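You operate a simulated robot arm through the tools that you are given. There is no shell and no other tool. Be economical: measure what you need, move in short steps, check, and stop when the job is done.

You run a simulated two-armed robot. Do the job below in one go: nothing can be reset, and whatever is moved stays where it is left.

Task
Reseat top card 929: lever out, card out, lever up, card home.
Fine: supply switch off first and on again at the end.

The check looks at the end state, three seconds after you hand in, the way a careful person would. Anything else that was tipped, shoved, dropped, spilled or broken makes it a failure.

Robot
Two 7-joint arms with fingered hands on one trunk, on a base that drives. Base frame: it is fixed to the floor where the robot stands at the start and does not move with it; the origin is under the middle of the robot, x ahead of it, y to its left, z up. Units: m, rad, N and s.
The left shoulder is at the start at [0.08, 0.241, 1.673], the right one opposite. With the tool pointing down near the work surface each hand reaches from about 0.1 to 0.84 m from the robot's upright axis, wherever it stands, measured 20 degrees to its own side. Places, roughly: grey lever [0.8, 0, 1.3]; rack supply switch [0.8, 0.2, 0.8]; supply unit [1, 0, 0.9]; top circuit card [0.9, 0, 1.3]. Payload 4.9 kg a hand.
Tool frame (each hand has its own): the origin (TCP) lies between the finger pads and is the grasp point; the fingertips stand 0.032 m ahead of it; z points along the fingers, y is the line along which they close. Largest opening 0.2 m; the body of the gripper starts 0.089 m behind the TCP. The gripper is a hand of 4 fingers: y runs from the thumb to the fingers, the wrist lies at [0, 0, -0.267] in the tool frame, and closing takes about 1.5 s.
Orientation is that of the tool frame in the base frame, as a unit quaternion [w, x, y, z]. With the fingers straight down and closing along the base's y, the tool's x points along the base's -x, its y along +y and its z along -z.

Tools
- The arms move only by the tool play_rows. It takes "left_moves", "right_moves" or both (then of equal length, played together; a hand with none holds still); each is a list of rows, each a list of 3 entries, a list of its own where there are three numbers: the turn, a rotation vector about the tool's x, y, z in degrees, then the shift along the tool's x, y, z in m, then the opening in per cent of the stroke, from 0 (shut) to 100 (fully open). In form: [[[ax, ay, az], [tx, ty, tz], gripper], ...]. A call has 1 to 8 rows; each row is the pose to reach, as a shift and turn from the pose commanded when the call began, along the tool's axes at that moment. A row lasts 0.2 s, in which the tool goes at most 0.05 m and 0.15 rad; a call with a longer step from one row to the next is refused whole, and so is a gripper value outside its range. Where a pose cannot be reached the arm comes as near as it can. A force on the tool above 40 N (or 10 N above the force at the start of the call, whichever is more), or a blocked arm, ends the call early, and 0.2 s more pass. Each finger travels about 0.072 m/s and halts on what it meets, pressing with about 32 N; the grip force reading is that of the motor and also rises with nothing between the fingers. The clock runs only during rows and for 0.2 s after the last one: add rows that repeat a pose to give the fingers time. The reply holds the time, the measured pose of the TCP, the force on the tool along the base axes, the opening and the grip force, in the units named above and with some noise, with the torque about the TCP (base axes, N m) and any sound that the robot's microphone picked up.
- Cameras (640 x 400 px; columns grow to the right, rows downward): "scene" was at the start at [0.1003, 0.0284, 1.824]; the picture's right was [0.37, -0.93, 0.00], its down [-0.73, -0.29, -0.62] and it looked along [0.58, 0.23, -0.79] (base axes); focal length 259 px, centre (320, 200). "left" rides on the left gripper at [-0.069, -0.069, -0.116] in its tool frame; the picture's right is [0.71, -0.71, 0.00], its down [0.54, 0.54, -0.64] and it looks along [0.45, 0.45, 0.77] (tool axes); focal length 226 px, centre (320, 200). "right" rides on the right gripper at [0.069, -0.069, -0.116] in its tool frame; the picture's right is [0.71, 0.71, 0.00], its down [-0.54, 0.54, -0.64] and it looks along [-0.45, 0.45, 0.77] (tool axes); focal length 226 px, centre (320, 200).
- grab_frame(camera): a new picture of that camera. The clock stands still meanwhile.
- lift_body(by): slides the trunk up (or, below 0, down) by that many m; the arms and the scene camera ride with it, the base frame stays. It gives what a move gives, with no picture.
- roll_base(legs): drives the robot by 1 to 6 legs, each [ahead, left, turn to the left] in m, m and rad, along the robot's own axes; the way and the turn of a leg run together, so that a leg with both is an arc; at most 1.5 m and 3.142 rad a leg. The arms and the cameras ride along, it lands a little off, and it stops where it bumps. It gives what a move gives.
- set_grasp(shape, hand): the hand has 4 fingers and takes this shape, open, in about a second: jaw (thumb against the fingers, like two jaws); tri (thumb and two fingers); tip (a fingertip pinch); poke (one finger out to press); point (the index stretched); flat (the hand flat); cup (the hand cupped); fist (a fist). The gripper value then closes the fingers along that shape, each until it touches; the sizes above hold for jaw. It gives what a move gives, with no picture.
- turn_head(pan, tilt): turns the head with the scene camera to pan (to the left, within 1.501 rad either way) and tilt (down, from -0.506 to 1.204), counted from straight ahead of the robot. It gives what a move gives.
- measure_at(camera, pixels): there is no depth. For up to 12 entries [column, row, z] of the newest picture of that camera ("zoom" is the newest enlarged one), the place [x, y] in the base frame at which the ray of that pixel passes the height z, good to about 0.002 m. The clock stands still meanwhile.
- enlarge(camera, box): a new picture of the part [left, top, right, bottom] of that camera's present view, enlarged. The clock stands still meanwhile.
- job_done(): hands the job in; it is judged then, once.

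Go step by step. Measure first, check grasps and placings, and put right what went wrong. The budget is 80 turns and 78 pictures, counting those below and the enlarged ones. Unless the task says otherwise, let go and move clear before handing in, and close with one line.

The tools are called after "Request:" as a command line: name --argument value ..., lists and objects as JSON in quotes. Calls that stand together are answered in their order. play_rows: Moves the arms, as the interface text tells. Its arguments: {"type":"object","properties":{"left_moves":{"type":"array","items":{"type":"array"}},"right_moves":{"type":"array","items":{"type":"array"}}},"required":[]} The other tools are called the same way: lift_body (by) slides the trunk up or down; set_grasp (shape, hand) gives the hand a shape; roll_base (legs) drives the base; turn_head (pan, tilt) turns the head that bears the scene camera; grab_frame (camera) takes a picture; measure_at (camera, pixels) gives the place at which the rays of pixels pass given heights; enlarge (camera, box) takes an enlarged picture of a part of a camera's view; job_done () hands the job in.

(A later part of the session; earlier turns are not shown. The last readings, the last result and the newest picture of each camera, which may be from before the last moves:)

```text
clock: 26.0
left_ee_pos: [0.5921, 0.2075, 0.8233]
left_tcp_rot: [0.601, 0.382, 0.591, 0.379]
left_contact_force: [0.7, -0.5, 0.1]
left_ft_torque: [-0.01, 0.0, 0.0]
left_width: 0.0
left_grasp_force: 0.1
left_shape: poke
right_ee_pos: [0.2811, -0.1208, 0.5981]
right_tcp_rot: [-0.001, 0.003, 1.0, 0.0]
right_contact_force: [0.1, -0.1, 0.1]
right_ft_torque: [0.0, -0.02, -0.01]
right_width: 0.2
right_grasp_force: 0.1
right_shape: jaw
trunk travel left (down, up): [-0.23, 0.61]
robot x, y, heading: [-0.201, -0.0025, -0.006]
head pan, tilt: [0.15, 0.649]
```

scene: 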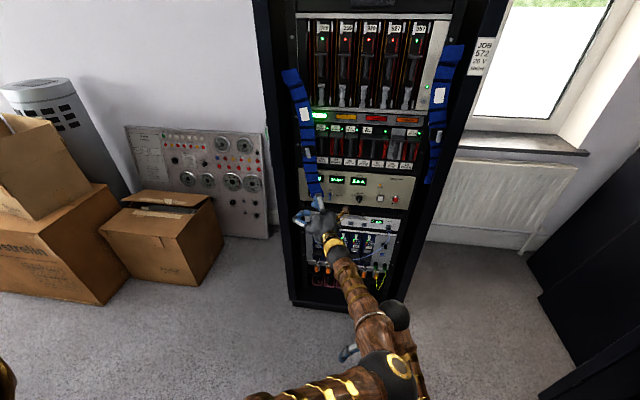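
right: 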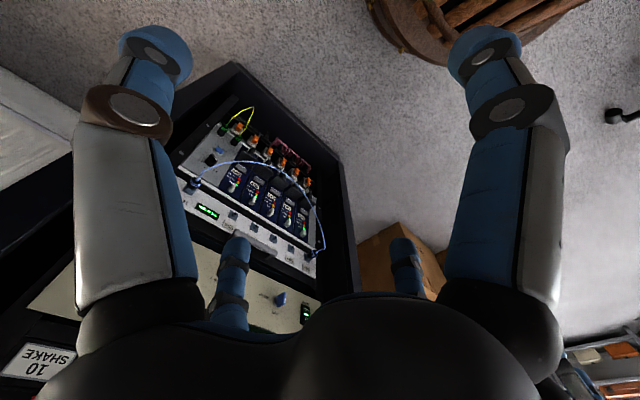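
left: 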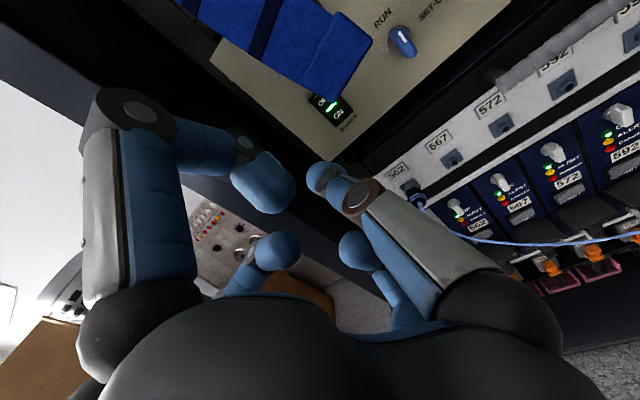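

The roll works. I finish the roll, then pitch the tool up 20° and move right of the strip's edge (y about 0.14), stopping short of the panel.

Request:
play_rows --left_moves '[[[0, 0, 8], [0, 0, 0], 100], [[0, 0, 16], [0, 0, 0], 100], [[0, 0, 24], [0, 0, 0], 100], [[0, 0, 26], [0, 0, 0], 100]]'

Request:
play_rows --left_moves '[[[-7, 0, 0], [-0.03, 0.01, 0.03], 100], [[-14, 0, 0], [-0.06, 0.02, 0.06], 100], [[-20, 0, 0], [-0.092, 0.034, 0.09], 100], [[-20, 0, 0], [-0.092, 0.034, 0.11], 100], [[-20, 0, 0], [-0.092, 0.034, 0.11], 100]]'

Request:
grab_frame --camera "left"

Request:
enlarge --camera "scene" --box '[260, 120, 380, 240]'

```text
clock: 27.0
left_ee_pos: [0.5909, 0.2086, 0.8231]
left_tcp_rot: [0.5, 0.505, 0.49, 0.505]
left_contact_force: [0.1, 0.4, 0.3]
left_ft_torque: [-0.01, -0.02, 0.02]
left_width: 0.0003
left_grasp_force: 0.1
left_shape: poke
right_ee_pos: [0.2805, -0.1193, 0.5997]
right_tcp_rot: [0.0, 0.003, 1.0, 0.001]
right_contact_force: [-0.2, 0.5, -0.4]
right_ft_torque: [0.0, 0.06, -0.01]
right_width: 0.1999
right_grasp_force: 0.2
right_shape: jaw
trunk travel left (down, up): [-0.23, 0.61]
robot x, y, heading: [-0.2006, -0.0026, -0.009]
head pan, tilt: [0.15, 0.649]
```

```text
clock: 28.2
left_ee_pos: [0.6995, 0.1141, 0.8574]
left_tcp_rot: [0.582, 0.409, 0.397, 0.58]
left_contact_force: [1.0, -1.7, 0.9]
left_ft_torque: [0.04, 0.01, 0.05]
left_width: 0.0
left_grasp_force: 0.1
left_shape: poke
left hand out of reach, approached as far as the arm can: row 2
right_ee_pos: [0.2808, -0.1207, 0.5987]
right_tcp_rot: [0.0, 0.003, 1.0, 0.001]
right_contact_force: [0.3, 0.5, 0.7]
right_ft_torque: [0.02, -0.01, 0.0]
right_width: 0.2
right_grasp_force: 0.1
right_shape: jaw
trunk travel left (down, up): [-0.23, 0.61]
robot x, y, heading: [-0.1999, -0.0014, -0.003]
head pan, tilt: [0.15, 0.649]
```

```text
40 pictures are left
```

left: 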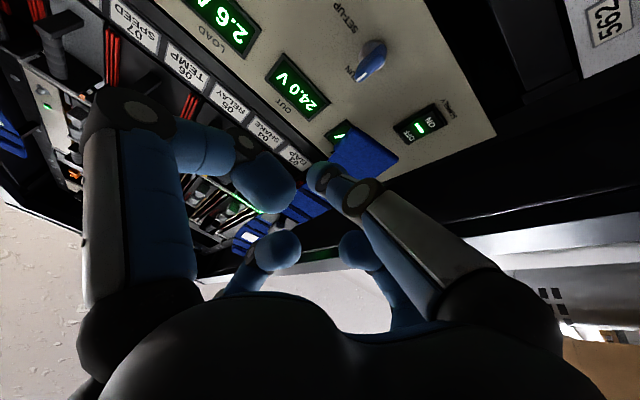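

```text
3.33 times, centred on (320, 180) of scene
```

zoom: 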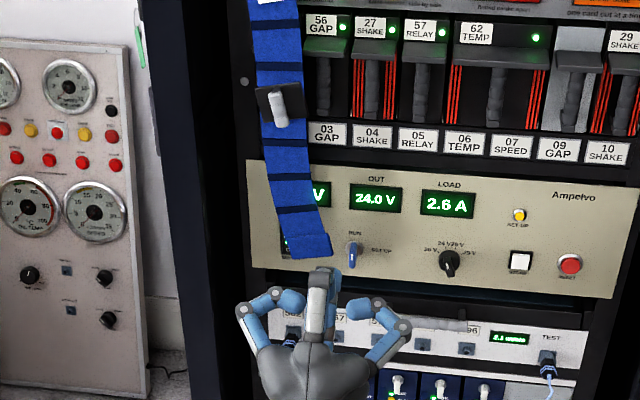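

The hand is right of the strip. I move in to the panel above the rocker height and sweep the strip left.

Request:
play_rows --left_moves '[[[0, 0, 0], [0, -0.01, 0.04], 100], [[0, 0, 0], [0, -0.018, 0.078], 100], [[0, 0, 0], [0.03, -0.018, 0.078], 100], [[0, 0, 0], [0.06, -0.018, 0.078], 100], [[0, 0, 0], [0.09, -0.018, 0.078], 100], [[0, 0, 0], [0.12, -0.018, 0.078], 100], [[0, 0, 0], [0.13, -0.018, 0.078], 100], [[0, 0, 0], [0.13, -0.018, 0.078], 100]]'

Request:
enlarge --camera "scene" --box '[260, 120, 380, 240]'

```text
clock: 28.8
left_ee_pos: [0.7631, 0.1078, 0.8642]
left_tcp_rot: [0.582, 0.411, 0.394, 0.581]
left_contact_force: [-29.2, 1.4, 4.7]
left_ft_torque: [-0.03, -0.76, 0.1]
left_width: 0.0001
left_grasp_force: 0.1
left_shape: poke
right_ee_pos: [0.2777, -0.1203, 0.6002]
right_tcp_rot: [0.002, 0.003, 1.0, 0.0]
right_contact_force: [-0.4, 0.3, -0.1]
right_ft_torque: [-0.01, -0.05, 0.0]
right_width: 0.1996
right_grasp_force: 0.0
right_shape: jaw
trunk travel left (down, up): [-0.23, 0.61]
robot x, y, heading: [-0.2001, 0.0003, -0.004]
head pan, tilt: [0.15, 0.649]
stopped in row 3 (left hand): the force on the tool passed its limit at 48 N (the readings are from after the stop); the commanded pose is now the measured one
```

```text
3.33 times, centred on (320, 180) of scene
```

zoom: 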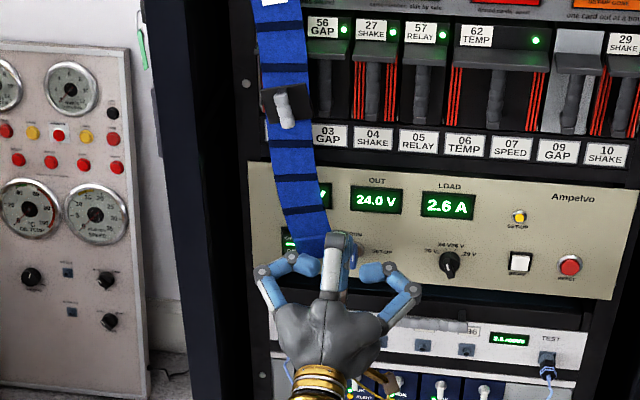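

The tip met the panel (29 N along x) at TCP x = 0.763. I back off 8 mm and sweep left from here.

Request:
play_rows --left_moves '[[[0, 0, 0], [0, 0.003, -0.008], 100], [[0, 0, 0], [0.03, 0.003, -0.008], 100], [[0, 0, 0], [0.06, 0.003, -0.008], 100], [[0, 0, 0], [0.09, 0.003, -0.008], 100], [[0, 0, 0], [0.12, 0.003, -0.008], 100], [[0, 0, 0], [0.14, 0.003, -0.008], 100], [[0, 0, 0], [0.14, 0.003, -0.008], 100]]'

Request:
enlarge --camera "scene" --box '[260, 120, 380, 240]'

```text
clock: 29.6
left_ee_pos: [0.7538, 0.1481, 0.8582]
left_tcp_rot: [0.581, 0.415, 0.396, 0.577]
left_contact_force: [-25.9, 1.1, 3.9]
left_ft_torque: [0.01, -0.55, 0.15]
left_width: 0.0
left_grasp_force: 0.0
left_shape: poke
right_ee_pos: [0.2777, -0.1202, 0.5994]
right_tcp_rot: [0.002, 0.002, 1.0, 0.0]
right_contact_force: [0.0, -0.7, 0.3]
right_ft_torque: [-0.03, -0.02, -0.01]
right_width: 0.1998
right_grasp_force: 0.0
right_shape: jaw
trunk travel left (down, up): [-0.23, 0.61]
robot x, y, heading: [-0.1988, 0.0012, -0.004]
head pan, tilt: [0.15, 0.649]
stopped in row 3 (left hand): the force on the tool passed its limit at 42 N (the readings are from after the stop); the commanded pose is now the measured one
```

```text
3.33 times, centred on (320, 180) of scene
```

zoom: 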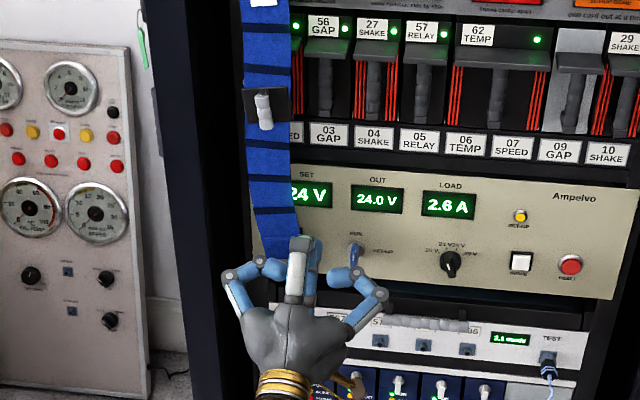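

The strip follows left well. I back off another 8 mm and continue the sweep to y about 0.25.

Request:
play_rows --left_moves '[[[0, 0, 0], [0, 0.006, -0.01], 100], [[0, 0, 0], [0.03, 0.006, -0.01], 100], [[0, 0, 0], [0.06, 0.006, -0.01], 100], [[0, 0, 0], [0.085, 0.006, -0.01], 100], [[0, 0, 0], [0.105, 0.006, -0.01], 100], [[0, 0, 0], [0.105, 0.006, -0.01], 100]]'

Request:
enlarge --camera "scene" --box '[260, 120, 380, 240]'

```text
clock: 30.9
left_ee_pos: [0.7474, 0.2503, 0.8632]
left_tcp_rot: [0.58, 0.418, 0.396, 0.576]
left_contact_force: [-24.9, -9.3, -3.4]
left_ft_torque: [0.09, -0.22, -0.15]
left_width: 0.0001
left_grasp_force: 0.0
left_shape: poke
right_ee_pos: [0.2789, -0.121, 0.5991]
right_tcp_rot: [0.002, 0.003, 1.0, 0.002]
right_contact_force: [-0.3, 0.3, -0.6]
right_ft_torque: [-0.01, 0.01, 0.03]
right_width: 0.2
right_grasp_force: 0.2
right_shape: jaw
trunk travel left (down, up): [-0.23, 0.61]
robot x, y, heading: [-0.1995, -0.0036, -0.005]
head pan, tilt: [0.15, 0.649]
```

```text
3.33 times, centred on (320, 180) of scene
```

zoom: 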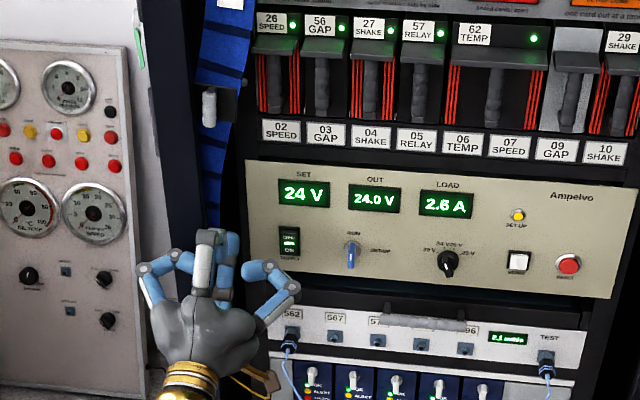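

The strip is back on the post and the rocker is free. The torque says the real tip is about 0.06 m ahead of the TCP, so I withdraw, set TCP to y 0.186, z about 0.825, and look.

Request:
measure_at --camera "zoom" --pixels '[[289, 236, 0.845], [289, 243, 0.835], [289, 252, 0.82], [280, 228, 0.855], [299, 228, 0.855], [352, 262, 0.81]]'

Request:
play_rows --left_moves '[[[0, 0, 0], [0, 0.008, -0.035], 100], [[0, 0, 0], [-0.02, 0.0, -0.045], 100], [[0, 0, 0], [-0.05, -0.025, -0.045], 100], [[0, 0, 0], [-0.064, -0.05, -0.045], 100], [[0, 0, 0], [-0.064, -0.05, -0.045], 100]]'

Request:
grab_frame --camera "left"

Request:
enlarge --camera "scene" --box '[250, 110, 390, 230]'

```text
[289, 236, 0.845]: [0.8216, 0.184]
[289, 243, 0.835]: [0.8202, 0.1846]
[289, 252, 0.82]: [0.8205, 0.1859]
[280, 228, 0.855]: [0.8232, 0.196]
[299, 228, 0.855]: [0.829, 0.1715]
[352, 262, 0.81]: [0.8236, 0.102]
```

```text
clock: 32.1
left_ee_pos: [0.7229, 0.1893, 0.799]
left_tcp_rot: [0.579, 0.417, 0.398, 0.577]
left_contact_force: [0.5, 0.2, 0.0]
left_ft_torque: [-0.03, 0.01, 0.02]
left_width: 0.0003
left_grasp_force: 0.0
left_shape: poke
right_ee_pos: [0.2791, -0.1202, 0.599]
right_tcp_rot: [-0.001, 0.002, 1.0, 0.0]
right_contact_force: [0.2, 0.6, -0.4]
right_ft_torque: [-0.02, -0.01, 0.0]
right_width: 0.2001
right_grasp_force: 0.1
right_shape: jaw
trunk travel left (down, up): [-0.23, 0.61]
robot x, y, heading: [-0.2003, -0.0005, -0.003]
head pan, tilt: [0.15, 0.649]
```

```text
35 pictures are left
```

left: 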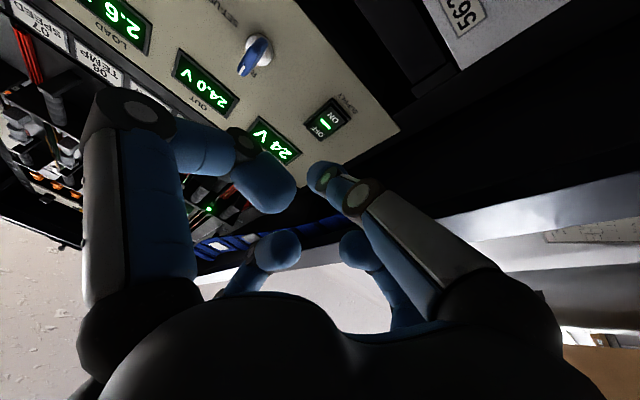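

```text
3.33 times, centred on (320, 170) of scene
```

zoom: 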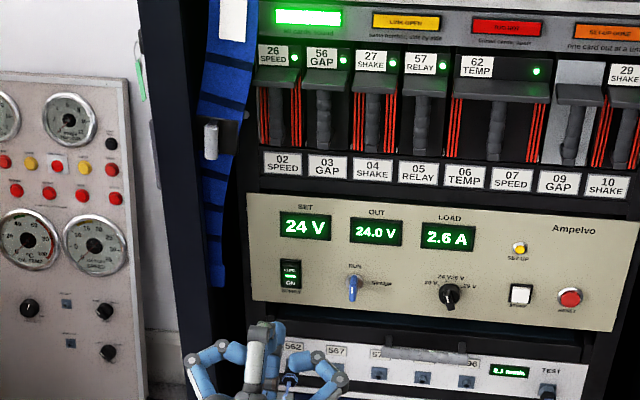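

The axis aims at (320, 135) in the left view, right on the OFF mark at (316, 134). I push along the tool axis in small steps.

Request:
play_rows --left_moves '[[[0, 0, 0], [-0.003, 0.003, 0.02], 100], [[0, 0, 0], [-0.003, 0.003, 0.036], 100], [[0, 0, 0], [-0.003, 0.003, 0.042], 100], [[0, 0, 0], [-0.003, 0.003, 0.047], 100], [[0, 0, 0], [-0.003, 0.003, 0.051], 100], [[0, 0, 0], [-0.003, 0.003, 0.055], 100], [[0, 0, 0], [-0.003, 0.003, 0.059], 100], [[0, 0, 0], [-0.003, 0.003, 0.063], 100]]'

Request:
enlarge --camera "left" --box '[220, 60, 420, 220]'

```text
clock: 34.0
left_ee_pos: [0.7755, 0.1805, 0.8205]
left_tcp_rot: [0.581, 0.418, 0.396, 0.575]
left_contact_force: [-33.3, -17.8, -7.4]
left_ft_torque: [-0.92, 0.2, 3.59]
left_width: 0.0003
left_grasp_force: 0.1
left_shape: poke
right_ee_pos: [0.2774, -0.1227, 0.5995]
right_tcp_rot: [0.0, 0.002, 1.0, 0.001]
right_contact_force: [1.0, 0.6, 0.0]
right_ft_torque: [0.0, -0.01, -0.01]
right_width: 0.1999
right_grasp_force: 0.1
right_shape: jaw
trunk travel left (down, up): [-0.23, 0.61]
robot x, y, heading: [-0.2037, -0.0, -0.007]
head pan, tilt: [0.15, 0.649]
```

```text
2.50 times, centred on (320, 140) of left
```

zoom: 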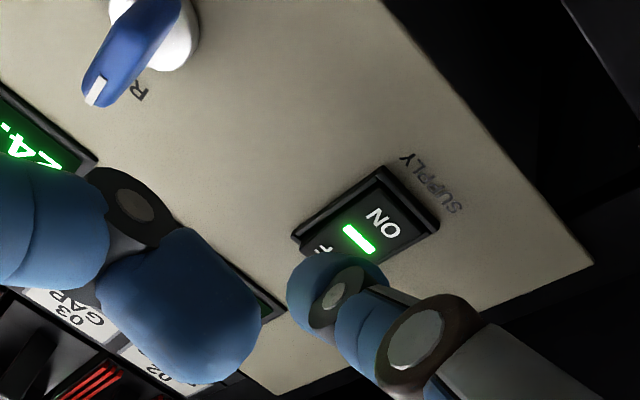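

The contact is again about 0.13 m to the left (torque z 3.6 N m): the left curled finger meets the post before the tip presses. I back off, yaw 13° left so that finger swings back, and push again.

Request:
play_rows --left_moves '[[[0, 0, 0], [0, 0, -0.02], 100], [[0, 6, 2.2], [-0.003, 0, -0.03], 100], [[0, 12.2, 4.5], [-0.005, 0.002, -0.03], 100], [[0, 12.2, 4.5], [-0.005, 0.002, -0.01], 100], [[0, 12.2, 4.5], [-0.005, 0.003, 0.0], 100], [[0, 12.2, 4.5], [-0.005, 0.003, 0.006], 100], [[0, 12.2, 4.5], [-0.005, 0.003, 0.012], 100], [[0, 12.2, 4.5], [-0.005, 0.003, 0.018], 100]]'

Request:
enlarge --camera "left" --box '[220, 60, 420, 220]'

```text
clock: 35.8
left_ee_pos: [0.7969, 0.1798, 0.8291]
left_tcp_rot: [0.511, 0.369, 0.441, 0.639]
left_contact_force: [0.3, 0.5, -0.2]
left_ft_torque: [0.01, -0.02, 0.0]
left_width: 0.0
left_grasp_force: 0.0
left_shape: poke
right_ee_pos: [0.2817, -0.1206, 0.5978]
right_tcp_rot: [0.0, 0.003, 1.0, -0.001]
right_contact_force: [-0.1, 0.1, 0.7]
right_ft_torque: [0.0, 0.0, 0.0]
right_width: 0.1997
right_grasp_force: 0.1
right_shape: jaw
trunk travel left (down, up): [-0.23, 0.61]
robot x, y, heading: [-0.1982, -0.0039, -0.003]
head pan, tilt: [0.15, 0.649]
```

```text
2.50 times, centred on (320, 140) of left
```

zoom: 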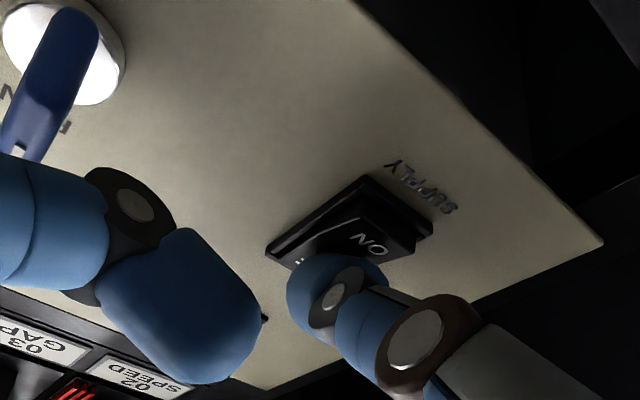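

The green light is out and the ON half now stands out, so the supply is off. I withdraw straight back and check the scene.

Request:
play_rows --left_moves '[[[0, 0, 0], [0, 0, -0.04], 100], [[0, -4, -1.5], [0, 0, -0.08], 100], [[0, -10, -3.5], [0, 0, -0.12], 100], [[0, -12, -4.5], [0, 0, -0.17], 100], [[0, -12, -4.5], [0, 0, -0.22], 100], [[0, -12, -4.5], [0, 0, -0.22], 100]]'

Request:
lift_body --by 0.3

Request:
turn_head --pan 0.0 --tilt 0.6

Request:
grab_frame --camera "scene"

```text
clock: 37.1
left_ee_pos: [0.5928, 0.1364, 0.7547]
left_tcp_rot: [0.578, 0.417, 0.399, 0.577]
left_contact_force: [0.7, 0.2, -1.1]
left_ft_torque: [0.0, 0.0, -0.01]
left_width: 0.0
left_grasp_force: 0.1
left_shape: poke
right_ee_pos: [0.2802, -0.1197, 0.5984]
right_tcp_rot: [0.0, 0.002, 1.0, 0.0]
right_contact_force: [0.7, -0.5, -1.1]
right_ft_torque: [0.01, 0.03, -0.01]
right_width: 0.2001
right_grasp_force: 0.0
right_shape: jaw
trunk travel left (down, up): [-0.23, 0.61]
robot x, y, heading: [-0.2051, -0.0012, -0.002]
head pan, tilt: [0.15, 0.649]
```

```text
clock: 40.1
left_ee_pos: [0.5922, 0.1374, 1.0544]
left_tcp_rot: [0.578, 0.416, 0.4, 0.577]
left_contact_force: [-0.1, 0.3, 0.1]
left_ft_torque: [0.01, 0.03, 0.05]
left_width: 0.0
left_grasp_force: 0.1
left_shape: poke
right_ee_pos: [0.2802, -0.1197, 0.8978]
right_tcp_rot: [0.0, 0.003, 1.0, 0.0]
right_contact_force: [0.3, 0.2, -0.2]
right_ft_torque: [-0.01, -0.02, 0.02]
right_width: 0.1997
right_grasp_force: 0.0
right_shape: jaw
trunk travel left (down, up): [-0.53, 0.31]
robot x, y, heading: [-0.2037, -0.0027, -0.005]
head pan, tilt: [0.15, 0.649]
```

```text
clock: 40.9
left_ee_pos: [0.5934, 0.1377, 1.0554]
left_tcp_rot: [0.579, 0.416, 0.398, 0.577]
left_contact_force: [-0.6, -0.1, 0.3]
left_ft_torque: [0.0, 0.0, -0.02]
left_width: 0.0
left_grasp_force: 0.0
left_shape: poke
right_ee_pos: [0.2797, -0.1206, 0.8986]
right_tcp_rot: [0.0, 0.003, 1.0, 0.0]
right_contact_force: [-0.5, -0.1, 0.8]
right_ft_torque: [0.0, -0.03, 0.0]
right_width: 0.2
right_grasp_force: 0.1
right_shape: jaw
trunk travel left (down, up): [-0.53, 0.31]
robot x, y, heading: [-0.2009, -0.0012, -0.004]
head pan, tilt: [0.0, 0.6]
```

```text
31 pictures are left
```

scene: 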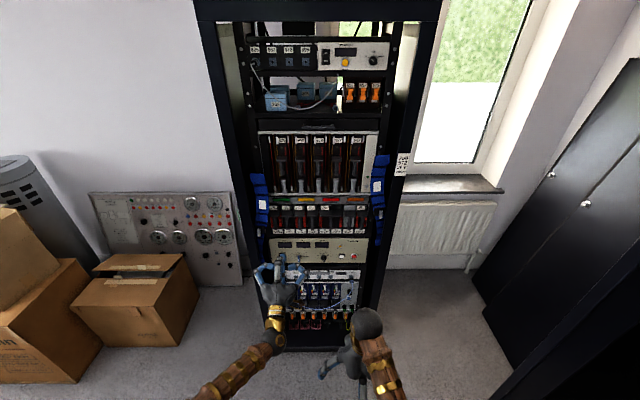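

The supply is off: all lamps are dark. The camera geometry shows the four fingers sit at ±x and ±y around the tool axis, so I try the fingertip pinch for the lever and look at it.

Request:
set_grasp --hand "left" --shape "tip"

Request:
play_rows --left_moves '[[[0, 0, -8], [0, 0, 0], 50], [[0, 0, -16], [0, 0, 0], 50], [[0, 0, -24], [0, 0, 0], 50], [[0, 0, -32], [0, 0, 0], 50], [[0, 0, -40], [0, 0, 0], 50], [[0, 0, -48], [0, 0, 0], 50], [[0, 0, -56], [0, 0, 0], 50], [[0, 0, -64], [0, 0, 0], 50]]'

Request:
grab_frame --camera "left"

```text
clock: 41.8
left_ee_pos: [0.592, 0.1382, 1.0543]
left_tcp_rot: [0.578, 0.416, 0.399, 0.577]
left_contact_force: [0.1, -0.1, 0.3]
left_ft_torque: [0.03, 0.0, -0.04]
left_width: 0.2
left_grasp_force: 0.1
left_shape: tip
right_ee_pos: [0.2784, -0.1202, 0.8986]
right_tcp_rot: [0.0, 0.002, 1.0, 0.0]
right_contact_force: [-0.5, 0.8, 0.5]
right_ft_torque: [0.01, -0.01, -0.02]
right_width: 0.2001
right_grasp_force: 0.0
right_shape: jaw
trunk travel left (down, up): [-0.53, 0.31]
robot x, y, heading: [-0.2053, 0.0006, 0.001]
head pan, tilt: [0.0, 0.6]
```

```text
clock: 43.5
left_ee_pos: [0.6072, 0.151, 1.0888]
left_tcp_rot: [0.755, 0.184, 0.57, 0.265]
left_contact_force: [-0.4, -0.3, 0.0]
left_ft_torque: [0.02, -0.02, 0.0]
left_width: 0.1
left_grasp_force: 0.0
left_shape: tip
left hand out of reach, approached as far as the arm can: row 6, 7, 8
right_ee_pos: [0.2803, -0.1201, 0.8978]
right_tcp_rot: [0.0, 0.002, 1.0, 0.0]
right_contact_force: [-0.5, 0.4, -0.1]
right_ft_torque: [0.04, 0.01, -0.05]
right_width: 0.2002
right_grasp_force: 0.1
right_shape: jaw
trunk travel left (down, up): [-0.53, 0.31]
robot x, y, heading: [-0.2043, -0.0026, -0.01]
head pan, tilt: [0.0, 0.6]
```

```text
30 pictures are left
```

left: 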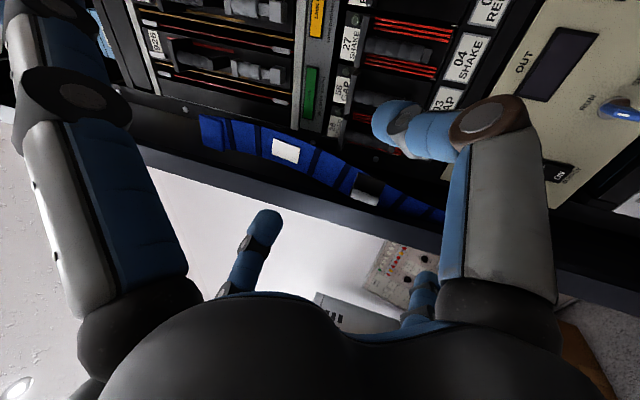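

Only the ±y fingers pinch in this shape while the ±x ones stay splayed, which would hit the handle. I try the jaw partly closed, rolled 45° so that two fingers go on each side of the vertical lever, and move up in front of it.

Request:
set_grasp --hand "left" --shape "jaw"

Request:
play_rows --left_moves '[[[2, 1.9, 1.3], [-0.035, -0.005, 0.015], 30], [[4, 3.8, 2.6], [-0.07, -0.011, 0.03], 30], [[6, 5.7, 3.8], [-0.105, -0.017, 0.045], 30], [[8, 7.6, 5.1], [-0.14, -0.022, 0.06], 30], [[10, 9.5, 6.3], [-0.175, -0.028, 0.075], 30], [[11.8, 11.4, 7.6], [-0.207, -0.033, 0.091], 30], [[11.8, 11.4, 7.6], [-0.207, -0.033, 0.091], 30], [[11.8, 11.4, 7.6], [-0.207, -0.033, 0.091], 30]]'

Request:
grab_frame --camera "left"

Request:
enlarge --camera "scene" --box '[250, 120, 390, 240]'

```text
clock: 44.5
left_ee_pos: [0.6071, 0.1523, 1.0892]
left_tcp_rot: [0.755, 0.184, 0.57, 0.266]
left_contact_force: [0.1, -0.3, 0.1]
left_ft_torque: [0.03, 0.0, 0.0]
left_width: 0.2
left_grasp_force: 0.0
left_shape: jaw
right_ee_pos: [0.2797, -0.1215, 0.8986]
right_tcp_rot: [0.0, 0.003, 1.0, 0.0]
right_contact_force: [-0.1, 0.0, 0.1]
right_ft_torque: [-0.03, 0.01, -0.01]
right_width: 0.1997
right_grasp_force: 0.1
right_shape: jaw
trunk travel left (down, up): [-0.53, 0.31]
robot x, y, heading: [-0.2034, -0.0033, -0.006]
head pan, tilt: [0.0, 0.6]
```

```text
clock: 46.2
left_ee_pos: [0.6568, 0.0011, 1.2508]
left_tcp_rot: [0.653, 0.271, 0.652, 0.274]
left_contact_force: [-0.2, 0.0, -0.1]
left_ft_torque: [0.02, -0.02, -0.01]
left_width: 0.0605
left_grasp_force: 0.1
left_shape: jaw
right_ee_pos: [0.2808, -0.1196, 0.8993]
right_tcp_rot: [0.0, 0.003, 1.0, -0.001]
right_contact_force: [0.1, 0.0, -0.3]
right_ft_torque: [0.0, -0.03, -0.02]
right_width: 0.2001
right_grasp_force: 0.1
right_shape: jaw
trunk travel left (down, up): [-0.53, 0.31]
robot x, y, heading: [-0.1993, -0.0032, -0.006]
head pan, tilt: [0.0, 0.6]
```

```text
29 pictures are left
```

left: 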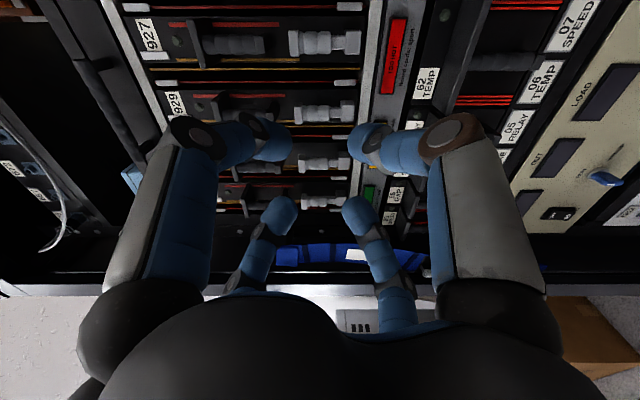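

```text
3.33 times, centred on (320, 180) of scene
```

zoom: 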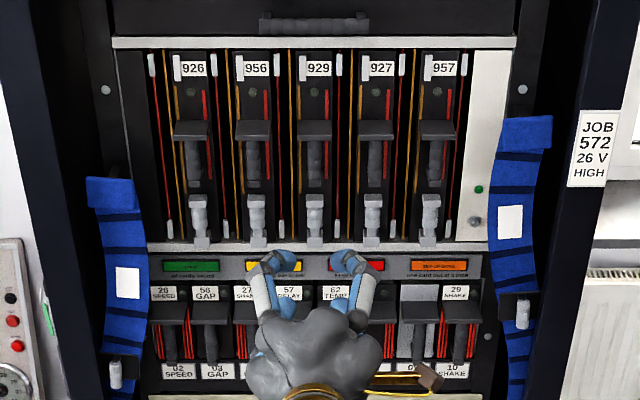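

The hand is aligned with 929's lever at (325, 110) in the left view. I check the lever's y before going in.

Request:
measure_at --camera "zoom" --pixels '[[315, 199, 1.285], [315, 240, 1.215], [304, 205, 1.28], [325, 205, 1.28], [311, 180, 1.315], [300, 130, 1.365], [332, 130, 1.365]]'

Request:
enlarge --camera "left" --box '[220, 50, 420, 200]'

```text
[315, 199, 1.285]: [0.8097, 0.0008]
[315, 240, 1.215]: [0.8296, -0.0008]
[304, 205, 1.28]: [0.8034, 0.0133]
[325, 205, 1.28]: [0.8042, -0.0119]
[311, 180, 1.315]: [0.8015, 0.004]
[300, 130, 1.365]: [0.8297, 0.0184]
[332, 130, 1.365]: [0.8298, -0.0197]
```

```text
2.67 times, centred on (320, 125) of left
```

zoom: 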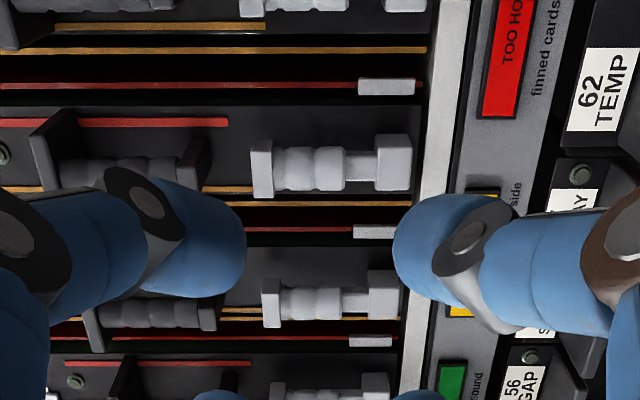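

The lever is a small bar between a head and a foot, and my aim is 3 mm to its left. I go in to x about 0.797 with the fingers astride it, then close.

Request:
play_rows --left_moves '[[[0, 0, 0], [-0.001, -0.001, 0.045], 36], [[0, 0, 0], [-0.002, -0.002, 0.09], 36], [[0, 0, 0], [-0.002, -0.002, 0.12], 36], [[0, 0, 0], [-0.002, -0.002, 0.135], 36], [[0, 0, 0], [-0.002, -0.002, 0.142], 36]]'

Request:
play_rows --left_moves '[[[0, 0, 0], [0, 0, 0], 20], [[0, 0, 0], [0, 0, 0], 5], [[0, 0, 0], [0, 0, 0], 0], [[0, 0, 0], [0, 0, 0], 0], [[0, 0, 0], [0, 0, 0], 0]]'

Request:
grab_frame --camera "left"

```text
clock: 47.5
left_ee_pos: [0.8006, -0.0033, 1.2521]
left_tcp_rot: [0.653, 0.27, 0.653, 0.273]
left_contact_force: [0.2, 1.0, -0.1]
left_ft_torque: [-0.03, -0.02, 0.01]
left_width: 0.0715
left_grasp_force: 0.1
left_shape: jaw
right_ee_pos: [0.2795, -0.1202, 0.8993]
right_tcp_rot: [0.0, 0.002, 1.0, 0.0]
right_contact_force: [0.0, 0.1, 0.0]
right_ft_torque: [-0.02, -0.01, 0.0]
right_width: 0.1998
right_grasp_force: 0.1
right_shape: jaw
trunk travel left (down, up): [-0.53, 0.31]
robot x, y, heading: [-0.201, -0.001, -0.004]
head pan, tilt: [0.0, 0.6]
```

```text
clock: 48.6
left_ee_pos: [0.7997, -0.0018, 1.2527]
left_tcp_rot: [0.653, 0.27, 0.653, 0.272]
left_contact_force: [3.0, 2.7, 1.6]
left_ft_torque: [-0.17, -0.11, 0.17]
left_width: 0.0239
left_grasp_force: 31.7
left_shape: jaw
right_ee_pos: [0.2808, -0.1201, 0.8989]
right_tcp_rot: [0.0, 0.002, 1.0, 0.0]
right_contact_force: [0.7, -0.5, 0.1]
right_ft_torque: [0.01, 0.01, 0.01]
right_width: 0.1998
right_grasp_force: 0.1
right_shape: jaw
trunk travel left (down, up): [-0.53, 0.31]
robot x, y, heading: [-0.1992, 0.0024, -0.011]
head pan, tilt: [0.0, 0.6]
```

```text
26 pictures are left
```

left: 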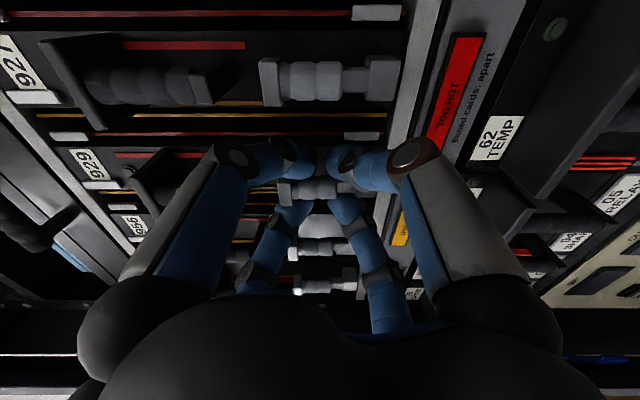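

The lever bar is gripped (width 0.024, 32 N). I swing it outward along an arc about its foot, in small steps with the tool pitching along.

Request:
play_rows --left_moves '[[[-3.5, -3.5, 0], [0.003, -0.003, -0.006], 0], [[-7, -7, 0], [0.008, -0.008, -0.012], 0], [[-10, -10, 0], [0.0125, -0.0125, -0.0165], 0], [[-14, -14, 0], [0.018, -0.018, -0.02], 0]]'

Request:
enlarge --camera "scene" --box '[270, 140, 370, 220]'

```text
clock: 49.6
left_ee_pos: [0.7764, -0.0024, 1.236]
left_tcp_rot: [0.759, 0.218, 0.526, 0.316]
left_contact_force: [0.9, 1.2, 34.2]
left_ft_torque: [-0.23, -1.36, 0.08]
left_width: 0.0225
left_grasp_force: 32.3
left_shape: jaw
right_ee_pos: [0.2774, -0.1204, 0.9007]
right_tcp_rot: [0.002, 0.002, 1.0, 0.0]
right_contact_force: [0.3, 0.5, 0.1]
right_ft_torque: [0.02, -0.01, -0.01]
right_width: 0.1999
right_grasp_force: 0.1
right_shape: jaw
trunk travel left (down, up): [-0.53, 0.31]
robot x, y, heading: [-0.199, 0.0004, -0.003]
head pan, tilt: [0.0, 0.6]
```

```text
5.00 times, centred on (320, 180) of scene
```

zoom: 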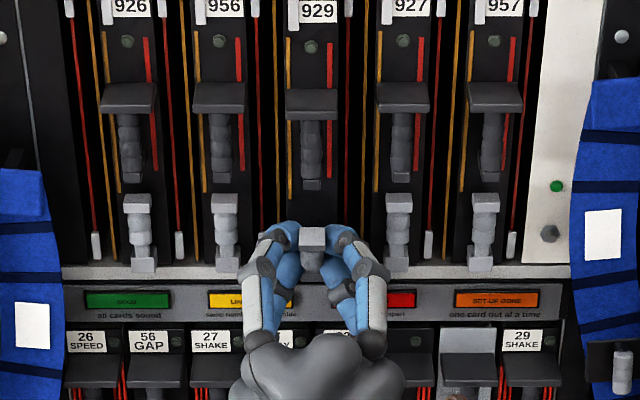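

The lever has swung out, with 34 N of upward reaction, and card 929 seems to have come forward slightly. I pull a bit more outward with less downward push.

Request:
play_rows --left_moves '[[[0, 0, 0], [-0.002, 0.002, -0.004], 0], [[0, 0, 0], [-0.001, 0.001, -0.01], 0], [[-2, -2, 0], [0.002, -0.002, -0.016], 0], [[-4, -4, 0], [0.004, -0.004, -0.02], 0]]'

Request:
enlarge --camera "scene" --box '[270, 140, 370, 220]'

```text
clock: 50.6
left_ee_pos: [0.7597, -0.0034, 1.2177]
left_tcp_rot: [0.782, 0.204, 0.491, 0.326]
left_contact_force: [0.3, -3.2, 21.2]
left_ft_torque: [0.02, -0.39, -0.19]
left_width: 0.0224
left_grasp_force: 31.5
left_shape: jaw
right_ee_pos: [0.279, -0.1215, 0.8996]
right_tcp_rot: [0.001, 0.002, 1.0, 0.0]
right_contact_force: [-0.2, -1.1, 0.0]
right_ft_torque: [0.01, -0.02, 0.0]
right_width: 0.2
right_grasp_force: 0.0
right_shape: jaw
trunk travel left (down, up): [-0.53, 0.31]
robot x, y, heading: [-0.2045, -0.0018, -0.006]
head pan, tilt: [0.0, 0.6]
```

```text
5.00 times, centred on (320, 180) of scene
```

zoom: 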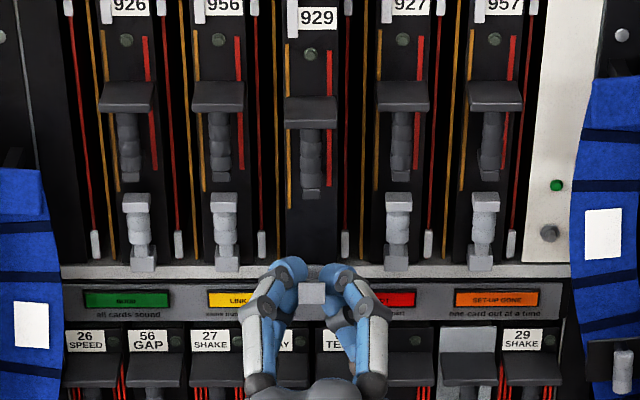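

The card comes out further as the lever swings. I continue the swing down and out.

Request:
play_rows --left_moves '[[[-2.5, -2.5, 0], [0.003, -0.003, -0.002], 0], [[-5, -5, 0], [0.007, -0.007, -0.004], 0], [[-7, -7, 0], [0.011, -0.011, -0.006], 0], [[-9, -9, 0], [0.014, -0.014, -0.007], 0]]'

Request:
enlarge --camera "scene" --box '[270, 140, 370, 220]'

```text
clock: 51.6
left_ee_pos: [0.763, -0.0029, 1.2251]
left_tcp_rot: [0.79, 0.198, 0.482, 0.323]
left_contact_force: [0.0, -0.6, -15.0]
left_ft_torque: [0.04, 0.48, -0.19]
left_width: 0.0228
left_grasp_force: 32.2
left_shape: jaw
left hand out of reach, approached as far as the arm can: row 1, 2, 3, 4
right_ee_pos: [0.282, -0.1208, 0.898]
right_tcp_rot: [-0.001, 0.003, 1.0, 0.001]
right_contact_force: [-0.1, -0.3, -0.3]
right_ft_torque: [-0.02, -0.04, 0.01]
right_width: 0.1999
right_grasp_force: 0.0
right_shape: jaw
trunk travel left (down, up): [-0.53, 0.31]
robot x, y, heading: [-0.2012, -0.002, -0.005]
head pan, tilt: [0.0, 0.6]
```

```text
5.00 times, centred on (320, 180) of scene
```

zoom: 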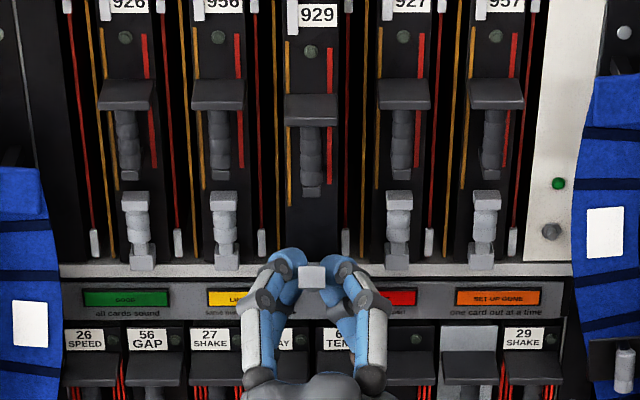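

The wrist's pitch limit is reached. The arc is nearly vertical here, so I move straight down without pitching and let the bar turn in the grip.

Request:
play_rows --left_moves '[[[0, 0, 0], [0.004, -0.004, -0.002], 0], [[0, 0, 0], [0.008, -0.008, -0.005], 0], [[0, 0, 0], [0.013, -0.013, -0.007], 0], [[0, 0, 0], [0.018, -0.018, -0.009], 0]]'

Request:
enlarge --camera "scene" --box '[270, 140, 370, 220]'

```text
clock: 52.6
left_ee_pos: [0.7587, -0.0016, 1.2193]
left_tcp_rot: [0.788, 0.198, 0.483, 0.325]
left_contact_force: [1.3, -6.8, 9.1]
left_ft_torque: [0.07, -0.28, -0.28]
left_width: 0.0228
left_grasp_force: 31.6
left_shape: jaw
left hand out of reach, approached as far as the arm can: row 3, 4
right_ee_pos: [0.2788, -0.1215, 0.8988]
right_tcp_rot: [0.001, 0.003, 1.0, 0.001]
right_contact_force: [0.8, 0.6, -0.1]
right_ft_torque: [0.0, 0.03, -0.01]
right_width: 0.1998
right_grasp_force: 0.0
right_shape: jaw
trunk travel left (down, up): [-0.53, 0.31]
robot x, y, heading: [-0.2011, -0.0035, -0.007]
head pan, tilt: [0.0, 0.6]
```

```text
5.00 times, centred on (320, 180) of scene
```

zoom: 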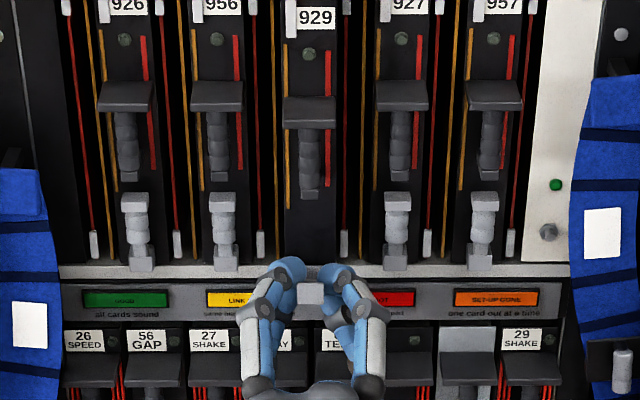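

I release and back off to see how far the lever has swung.

Request:
play_rows --left_moves '[[[0, 0, 0], [0, 0, 0], 20], [[0, 0, 0], [0, 0, 0], 40], [[0, 0, 0], [0, 0, 0], 40], [[0, 0, 0], [0, 0, -0.03], 40], [[3, 3, 0], [0, 0, -0.07], 40], [[8, 8, 0], [0, 0, -0.1], 40], [[13, 13, 0], [0, 0, -0.12], 40], [[18, 18, 0], [0, 0, -0.12], 40]]'

Request:
enlarge --camera "scene" --box '[270, 140, 370, 220]'

Request:
grab_frame --camera "left"

```text
clock: 54.5
left_ee_pos: [0.6529, -0.0007, 1.1622]
left_tcp_rot: [0.666, 0.266, 0.643, 0.269]
left_contact_force: [-0.2, -0.3, 0.0]
left_ft_torque: [0.04, -0.02, -0.02]
left_width: 0.0799
left_grasp_force: 0.0
left_shape: jaw
right_ee_pos: [0.2811, -0.1204, 0.8987]
right_tcp_rot: [0.0, 0.002, 1.0, 0.0]
right_contact_force: [0.0, 0.6, -0.8]
right_ft_torque: [0.0, -0.03, 0.03]
right_width: 0.1997
right_grasp_force: 0.1
right_shape: jaw
trunk travel left (down, up): [-0.53, 0.31]
robot x, y, heading: [-0.2021, 0.0016, -0.006]
head pan, tilt: [0.0, 0.6]
```

```text
5.00 times, centred on (320, 180) of scene
```

zoom: 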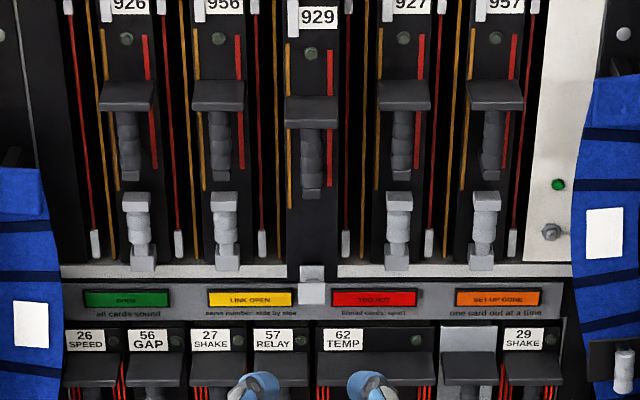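

```text
20 pictures are left
```

left: 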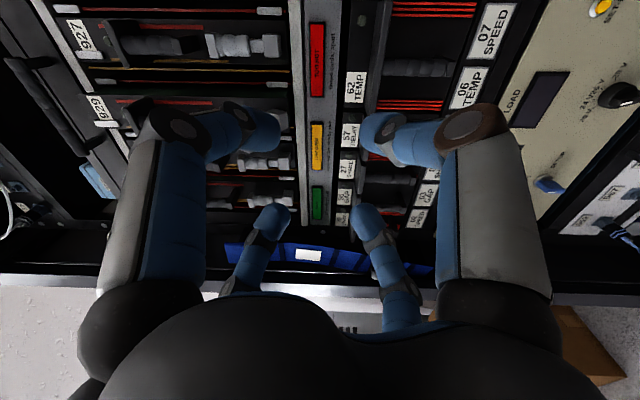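

The lever now points straight out (end-on at (312, 285)) and the card has come out about 25 mm. Next I move up to 929's handle bar (z about 1.33) and go astride it.

Request:
play_rows --left_moves '[[[0, 0, 0], [-0.03, 0.03, 0], 36], [[0, 0, 0], [-0.06, 0.06, 0], 36], [[0, 0, 0], [-0.09, 0.09, 0], 36], [[0, 0, 0], [-0.115, 0.115, 0.01], 36], [[0, 0, 0], [-0.116, 0.115, 0.05], 36], [[0, 0, 0], [-0.116, 0.115, 0.085], 36], [[0, 0, 0], [-0.116, 0.115, 0.085], 36]]'

Request:
enlarge --camera "left" --box '[200, 60, 440, 240]'

```text
clock: 56.0
left_ee_pos: [0.7315, 0.0002, 1.3317]
left_tcp_rot: [0.666, 0.264, 0.643, 0.27]
left_contact_force: [-0.5, -0.6, 0.1]
left_ft_torque: [0.01, 0.05, 0.0]
left_width: 0.0722
left_grasp_force: 0.2
left_shape: jaw
right_ee_pos: [0.2786, -0.1208, 0.8992]
right_tcp_rot: [0.001, 0.003, 1.0, 0.0]
right_contact_force: [-0.2, -0.8, 0.9]
right_ft_torque: [0.01, 0.0, 0.02]
right_width: 0.1997
right_grasp_force: 0.0
right_shape: jaw
trunk travel left (down, up): [-0.53, 0.31]
robot x, y, heading: [-0.1979, -0.0007, -0.009]
head pan, tilt: [0.0, 0.6]
```

```text
2.22 times, centred on (320, 150) of left
```

zoom: 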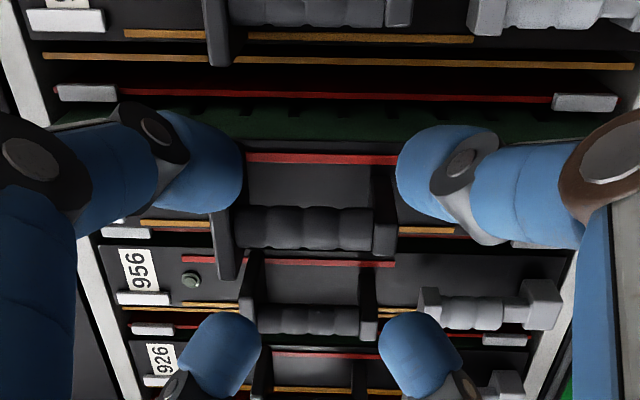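

The handle bar of 929 is at zoom (305, 228), close to my aim (320, 235). I lower 4 mm to clear the top plate, go in 32 mm and close.

Request:
play_rows --left_moves '[[[0, 0, 0], [0.003, -0.003, 0.01], 31], [[0, 0, 0], [0.003, -0.003, 0.022], 31], [[0, 0, 0], [0.003, -0.003, 0.032], 31], [[0, 0, 0], [0.003, -0.003, 0.032], 15], [[0, 0, 0], [0.003, -0.003, 0.032], 0], [[0, 0, 0], [0.003, -0.003, 0.032], 0], [[0, 0, 0], [0.003, -0.003, 0.032], 0]]'

Request:
enlarge --camera "left" --box '[200, 60, 440, 240]'

```text
clock: 57.6
left_ee_pos: [0.7644, 0.0012, 1.3247]
left_tcp_rot: [0.665, 0.266, 0.643, 0.271]
left_contact_force: [-0.3, -2.2, -3.1]
left_ft_torque: [-0.18, 0.02, -0.03]
left_width: 0.0234
left_grasp_force: 32.1
left_shape: jaw
right_ee_pos: [0.2808, -0.1207, 0.8979]
right_tcp_rot: [0.0, 0.003, 1.0, 0.001]
right_contact_force: [0.4, 0.3, -0.6]
right_ft_torque: [0.0, 0.01, 0.01]
right_width: 0.1999
right_grasp_force: 0.0
right_shape: jaw
trunk travel left (down, up): [-0.53, 0.31]
robot x, y, heading: [-0.2032, -0.0011, -0.008]
head pan, tilt: [0.0, 0.6]
```

```text
2.22 times, centred on (320, 150) of left
```

zoom: 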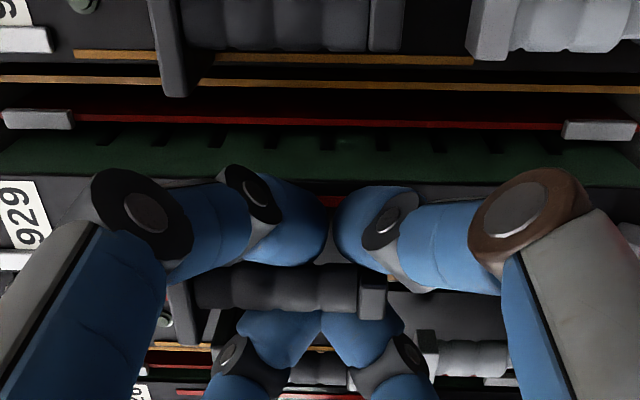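

The handle is gripped (32 N). I pull the card straight out 60 mm and look.

Request:
play_rows --left_moves '[[[0, 0, 0], [0, 0, -0.012], 0], [[0, 0, 0], [-0.0005, 0.0005, -0.024], 0], [[0, 0, 0], [-0.0008, 0.0008, -0.036], 0], [[0, 0, 0], [-0.001, 0.001, -0.048], 0], [[0, 0, 0], [-0.0013, 0.0013, -0.06], 0], [[0, 0, 0], [-0.0013, 0.0013, -0.06], 0]]'

Request:
enlarge --camera "scene" --box '[260, 130, 380, 230]'

```text
clock: 59.0
left_ee_pos: [0.7046, 0.0006, 1.3257]
left_tcp_rot: [0.666, 0.264, 0.643, 0.271]
left_contact_force: [0.2, -2.0, 0.3]
left_ft_torque: [-0.16, -0.08, -0.04]
left_width: 0.0231
left_grasp_force: 32.1
left_shape: jaw
right_ee_pos: [0.2814, -0.1207, 0.8982]
right_tcp_rot: [0.0, 0.003, 1.0, 0.001]
right_contact_force: [0.9, -0.1, -0.4]
right_ft_torque: [0.03, 0.05, 0.01]
right_width: 0.2001
right_grasp_force: 0.0
right_shape: jaw
trunk travel left (down, up): [-0.53, 0.31]
robot x, y, heading: [-0.2006, -0.0031, -0.005]
head pan, tilt: [0.0, 0.6]
```

```text
4.00 times, centred on (320, 180) of scene
```

zoom: 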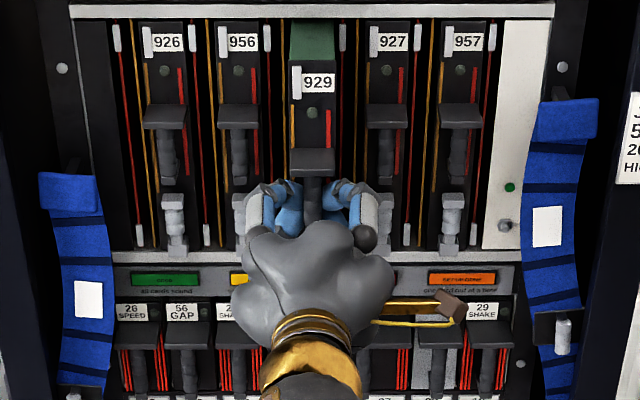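

The card slides freely and is out about 85 mm, still in its guides. I pull 15 mm more, then release gently to see whether it stays.

Request:
play_rows --left_moves '[[[0, 0, 0], [0, 0, -0.008], 0], [[0, 0, 0], [-0.0003, 0.0003, -0.015], 0], [[0, 0, 0], [-0.0003, 0.0003, -0.015], 8], [[0, 0, 0], [-0.0003, 0.0003, -0.015], 16], [[0, 0, 0], [-0.0003, 0.0003, -0.015], 24], [[0, 0, 0], [-0.0003, 0.0003, -0.015], 31], [[0, 0, 0], [-0.0003, 0.0003, -0.015], 31], [[0, 0, 0], [-0.0003, 0.0003, -0.015], 31]]'

Request:
enlarge --camera "scene" --box '[260, 130, 380, 230]'

```text
clock: 60.9
left_ee_pos: [0.6892, 0.0001, 1.326]
left_tcp_rot: [0.666, 0.264, 0.643, 0.27]
left_contact_force: [0.5, 0.3, 0.2]
left_ft_torque: [0.01, -0.01, 0.0]
left_width: 0.0617
left_grasp_force: 0.1
left_shape: jaw
right_ee_pos: [0.281, -0.1199, 0.8984]
right_tcp_rot: [0.0, 0.003, 1.0, 0.0]
right_contact_force: [-0.3, 0.4, 0.5]
right_ft_torque: [-0.02, 0.02, -0.02]
right_width: 0.1998
right_grasp_force: 0.1
right_shape: jaw
trunk travel left (down, up): [-0.53, 0.31]
robot x, y, heading: [-0.2043, 0.0002, -0.005]
head pan, tilt: [0.0, 0.6]
```

```text
4.00 times, centred on (320, 180) of scene
```

zoom: 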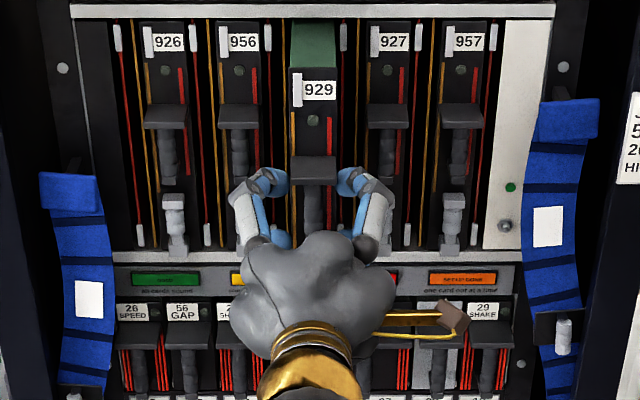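

The card rests in its guides. I back off, drop below the lever with the fingers shut, and look at the lever from the hand camera.

Request:
play_rows --left_moves '[[[0, 0, 0], [0, 0, -0.03], 31], [[0, 0, 0], [0, 0, -0.065], 31], [[0, 0, 0], [0.03, -0.03, -0.065], 20], [[0, 0, 0], [0.06, -0.06, -0.065], 10], [[0, 0, 0], [0.09, -0.09, -0.065], 0], [[0, 0, 0], [0.118, -0.118, -0.065], 0], [[0, 0, 0], [0.118, -0.118, -0.065], 0], [[0, 0, 0], [0.118, -0.118, -0.065], 0]]'

Request:
grab_frame --camera "left"

Request:
enlarge --camera "scene" --box '[260, 140, 380, 240]'

```text
clock: 62.6
left_ee_pos: [0.6298, -0.0032, 1.1553]
left_tcp_rot: [0.666, 0.265, 0.643, 0.271]
left_contact_force: [0.0, -0.4, -0.1]
left_ft_torque: [0.0, 0.0, -0.03]
left_width: 0.0001
left_grasp_force: 31.6
left_shape: jaw
right_ee_pos: [0.2783, -0.1207, 0.8982]
right_tcp_rot: [0.0, 0.002, 1.0, 0.0]
right_contact_force: [0.4, -0.3, -0.3]
right_ft_torque: [0.03, -0.02, -0.02]
right_width: 0.1997
right_grasp_force: 0.1
right_shape: jaw
trunk travel left (down, up): [-0.53, 0.31]
robot x, y, heading: [-0.2028, -0.0001, -0.003]
head pan, tilt: [0.0, 0.6]
```

```text
15 pictures are left
```

left: 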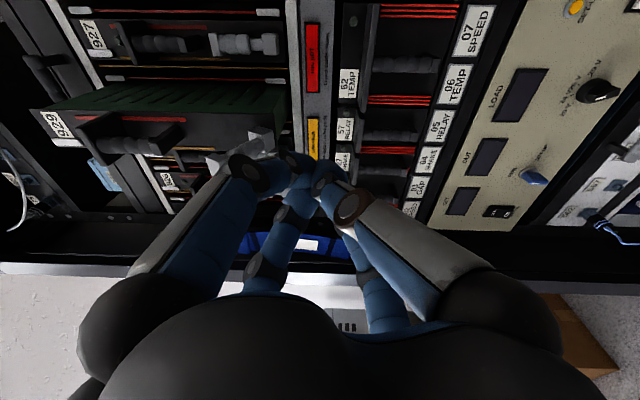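

```text
4.00 times, centred on (320, 190) of scene
```

zoom: 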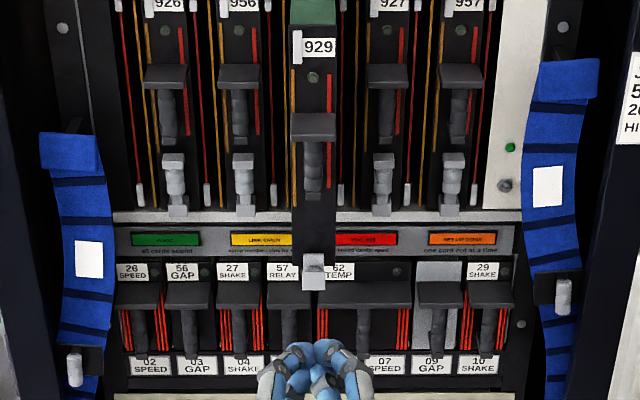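

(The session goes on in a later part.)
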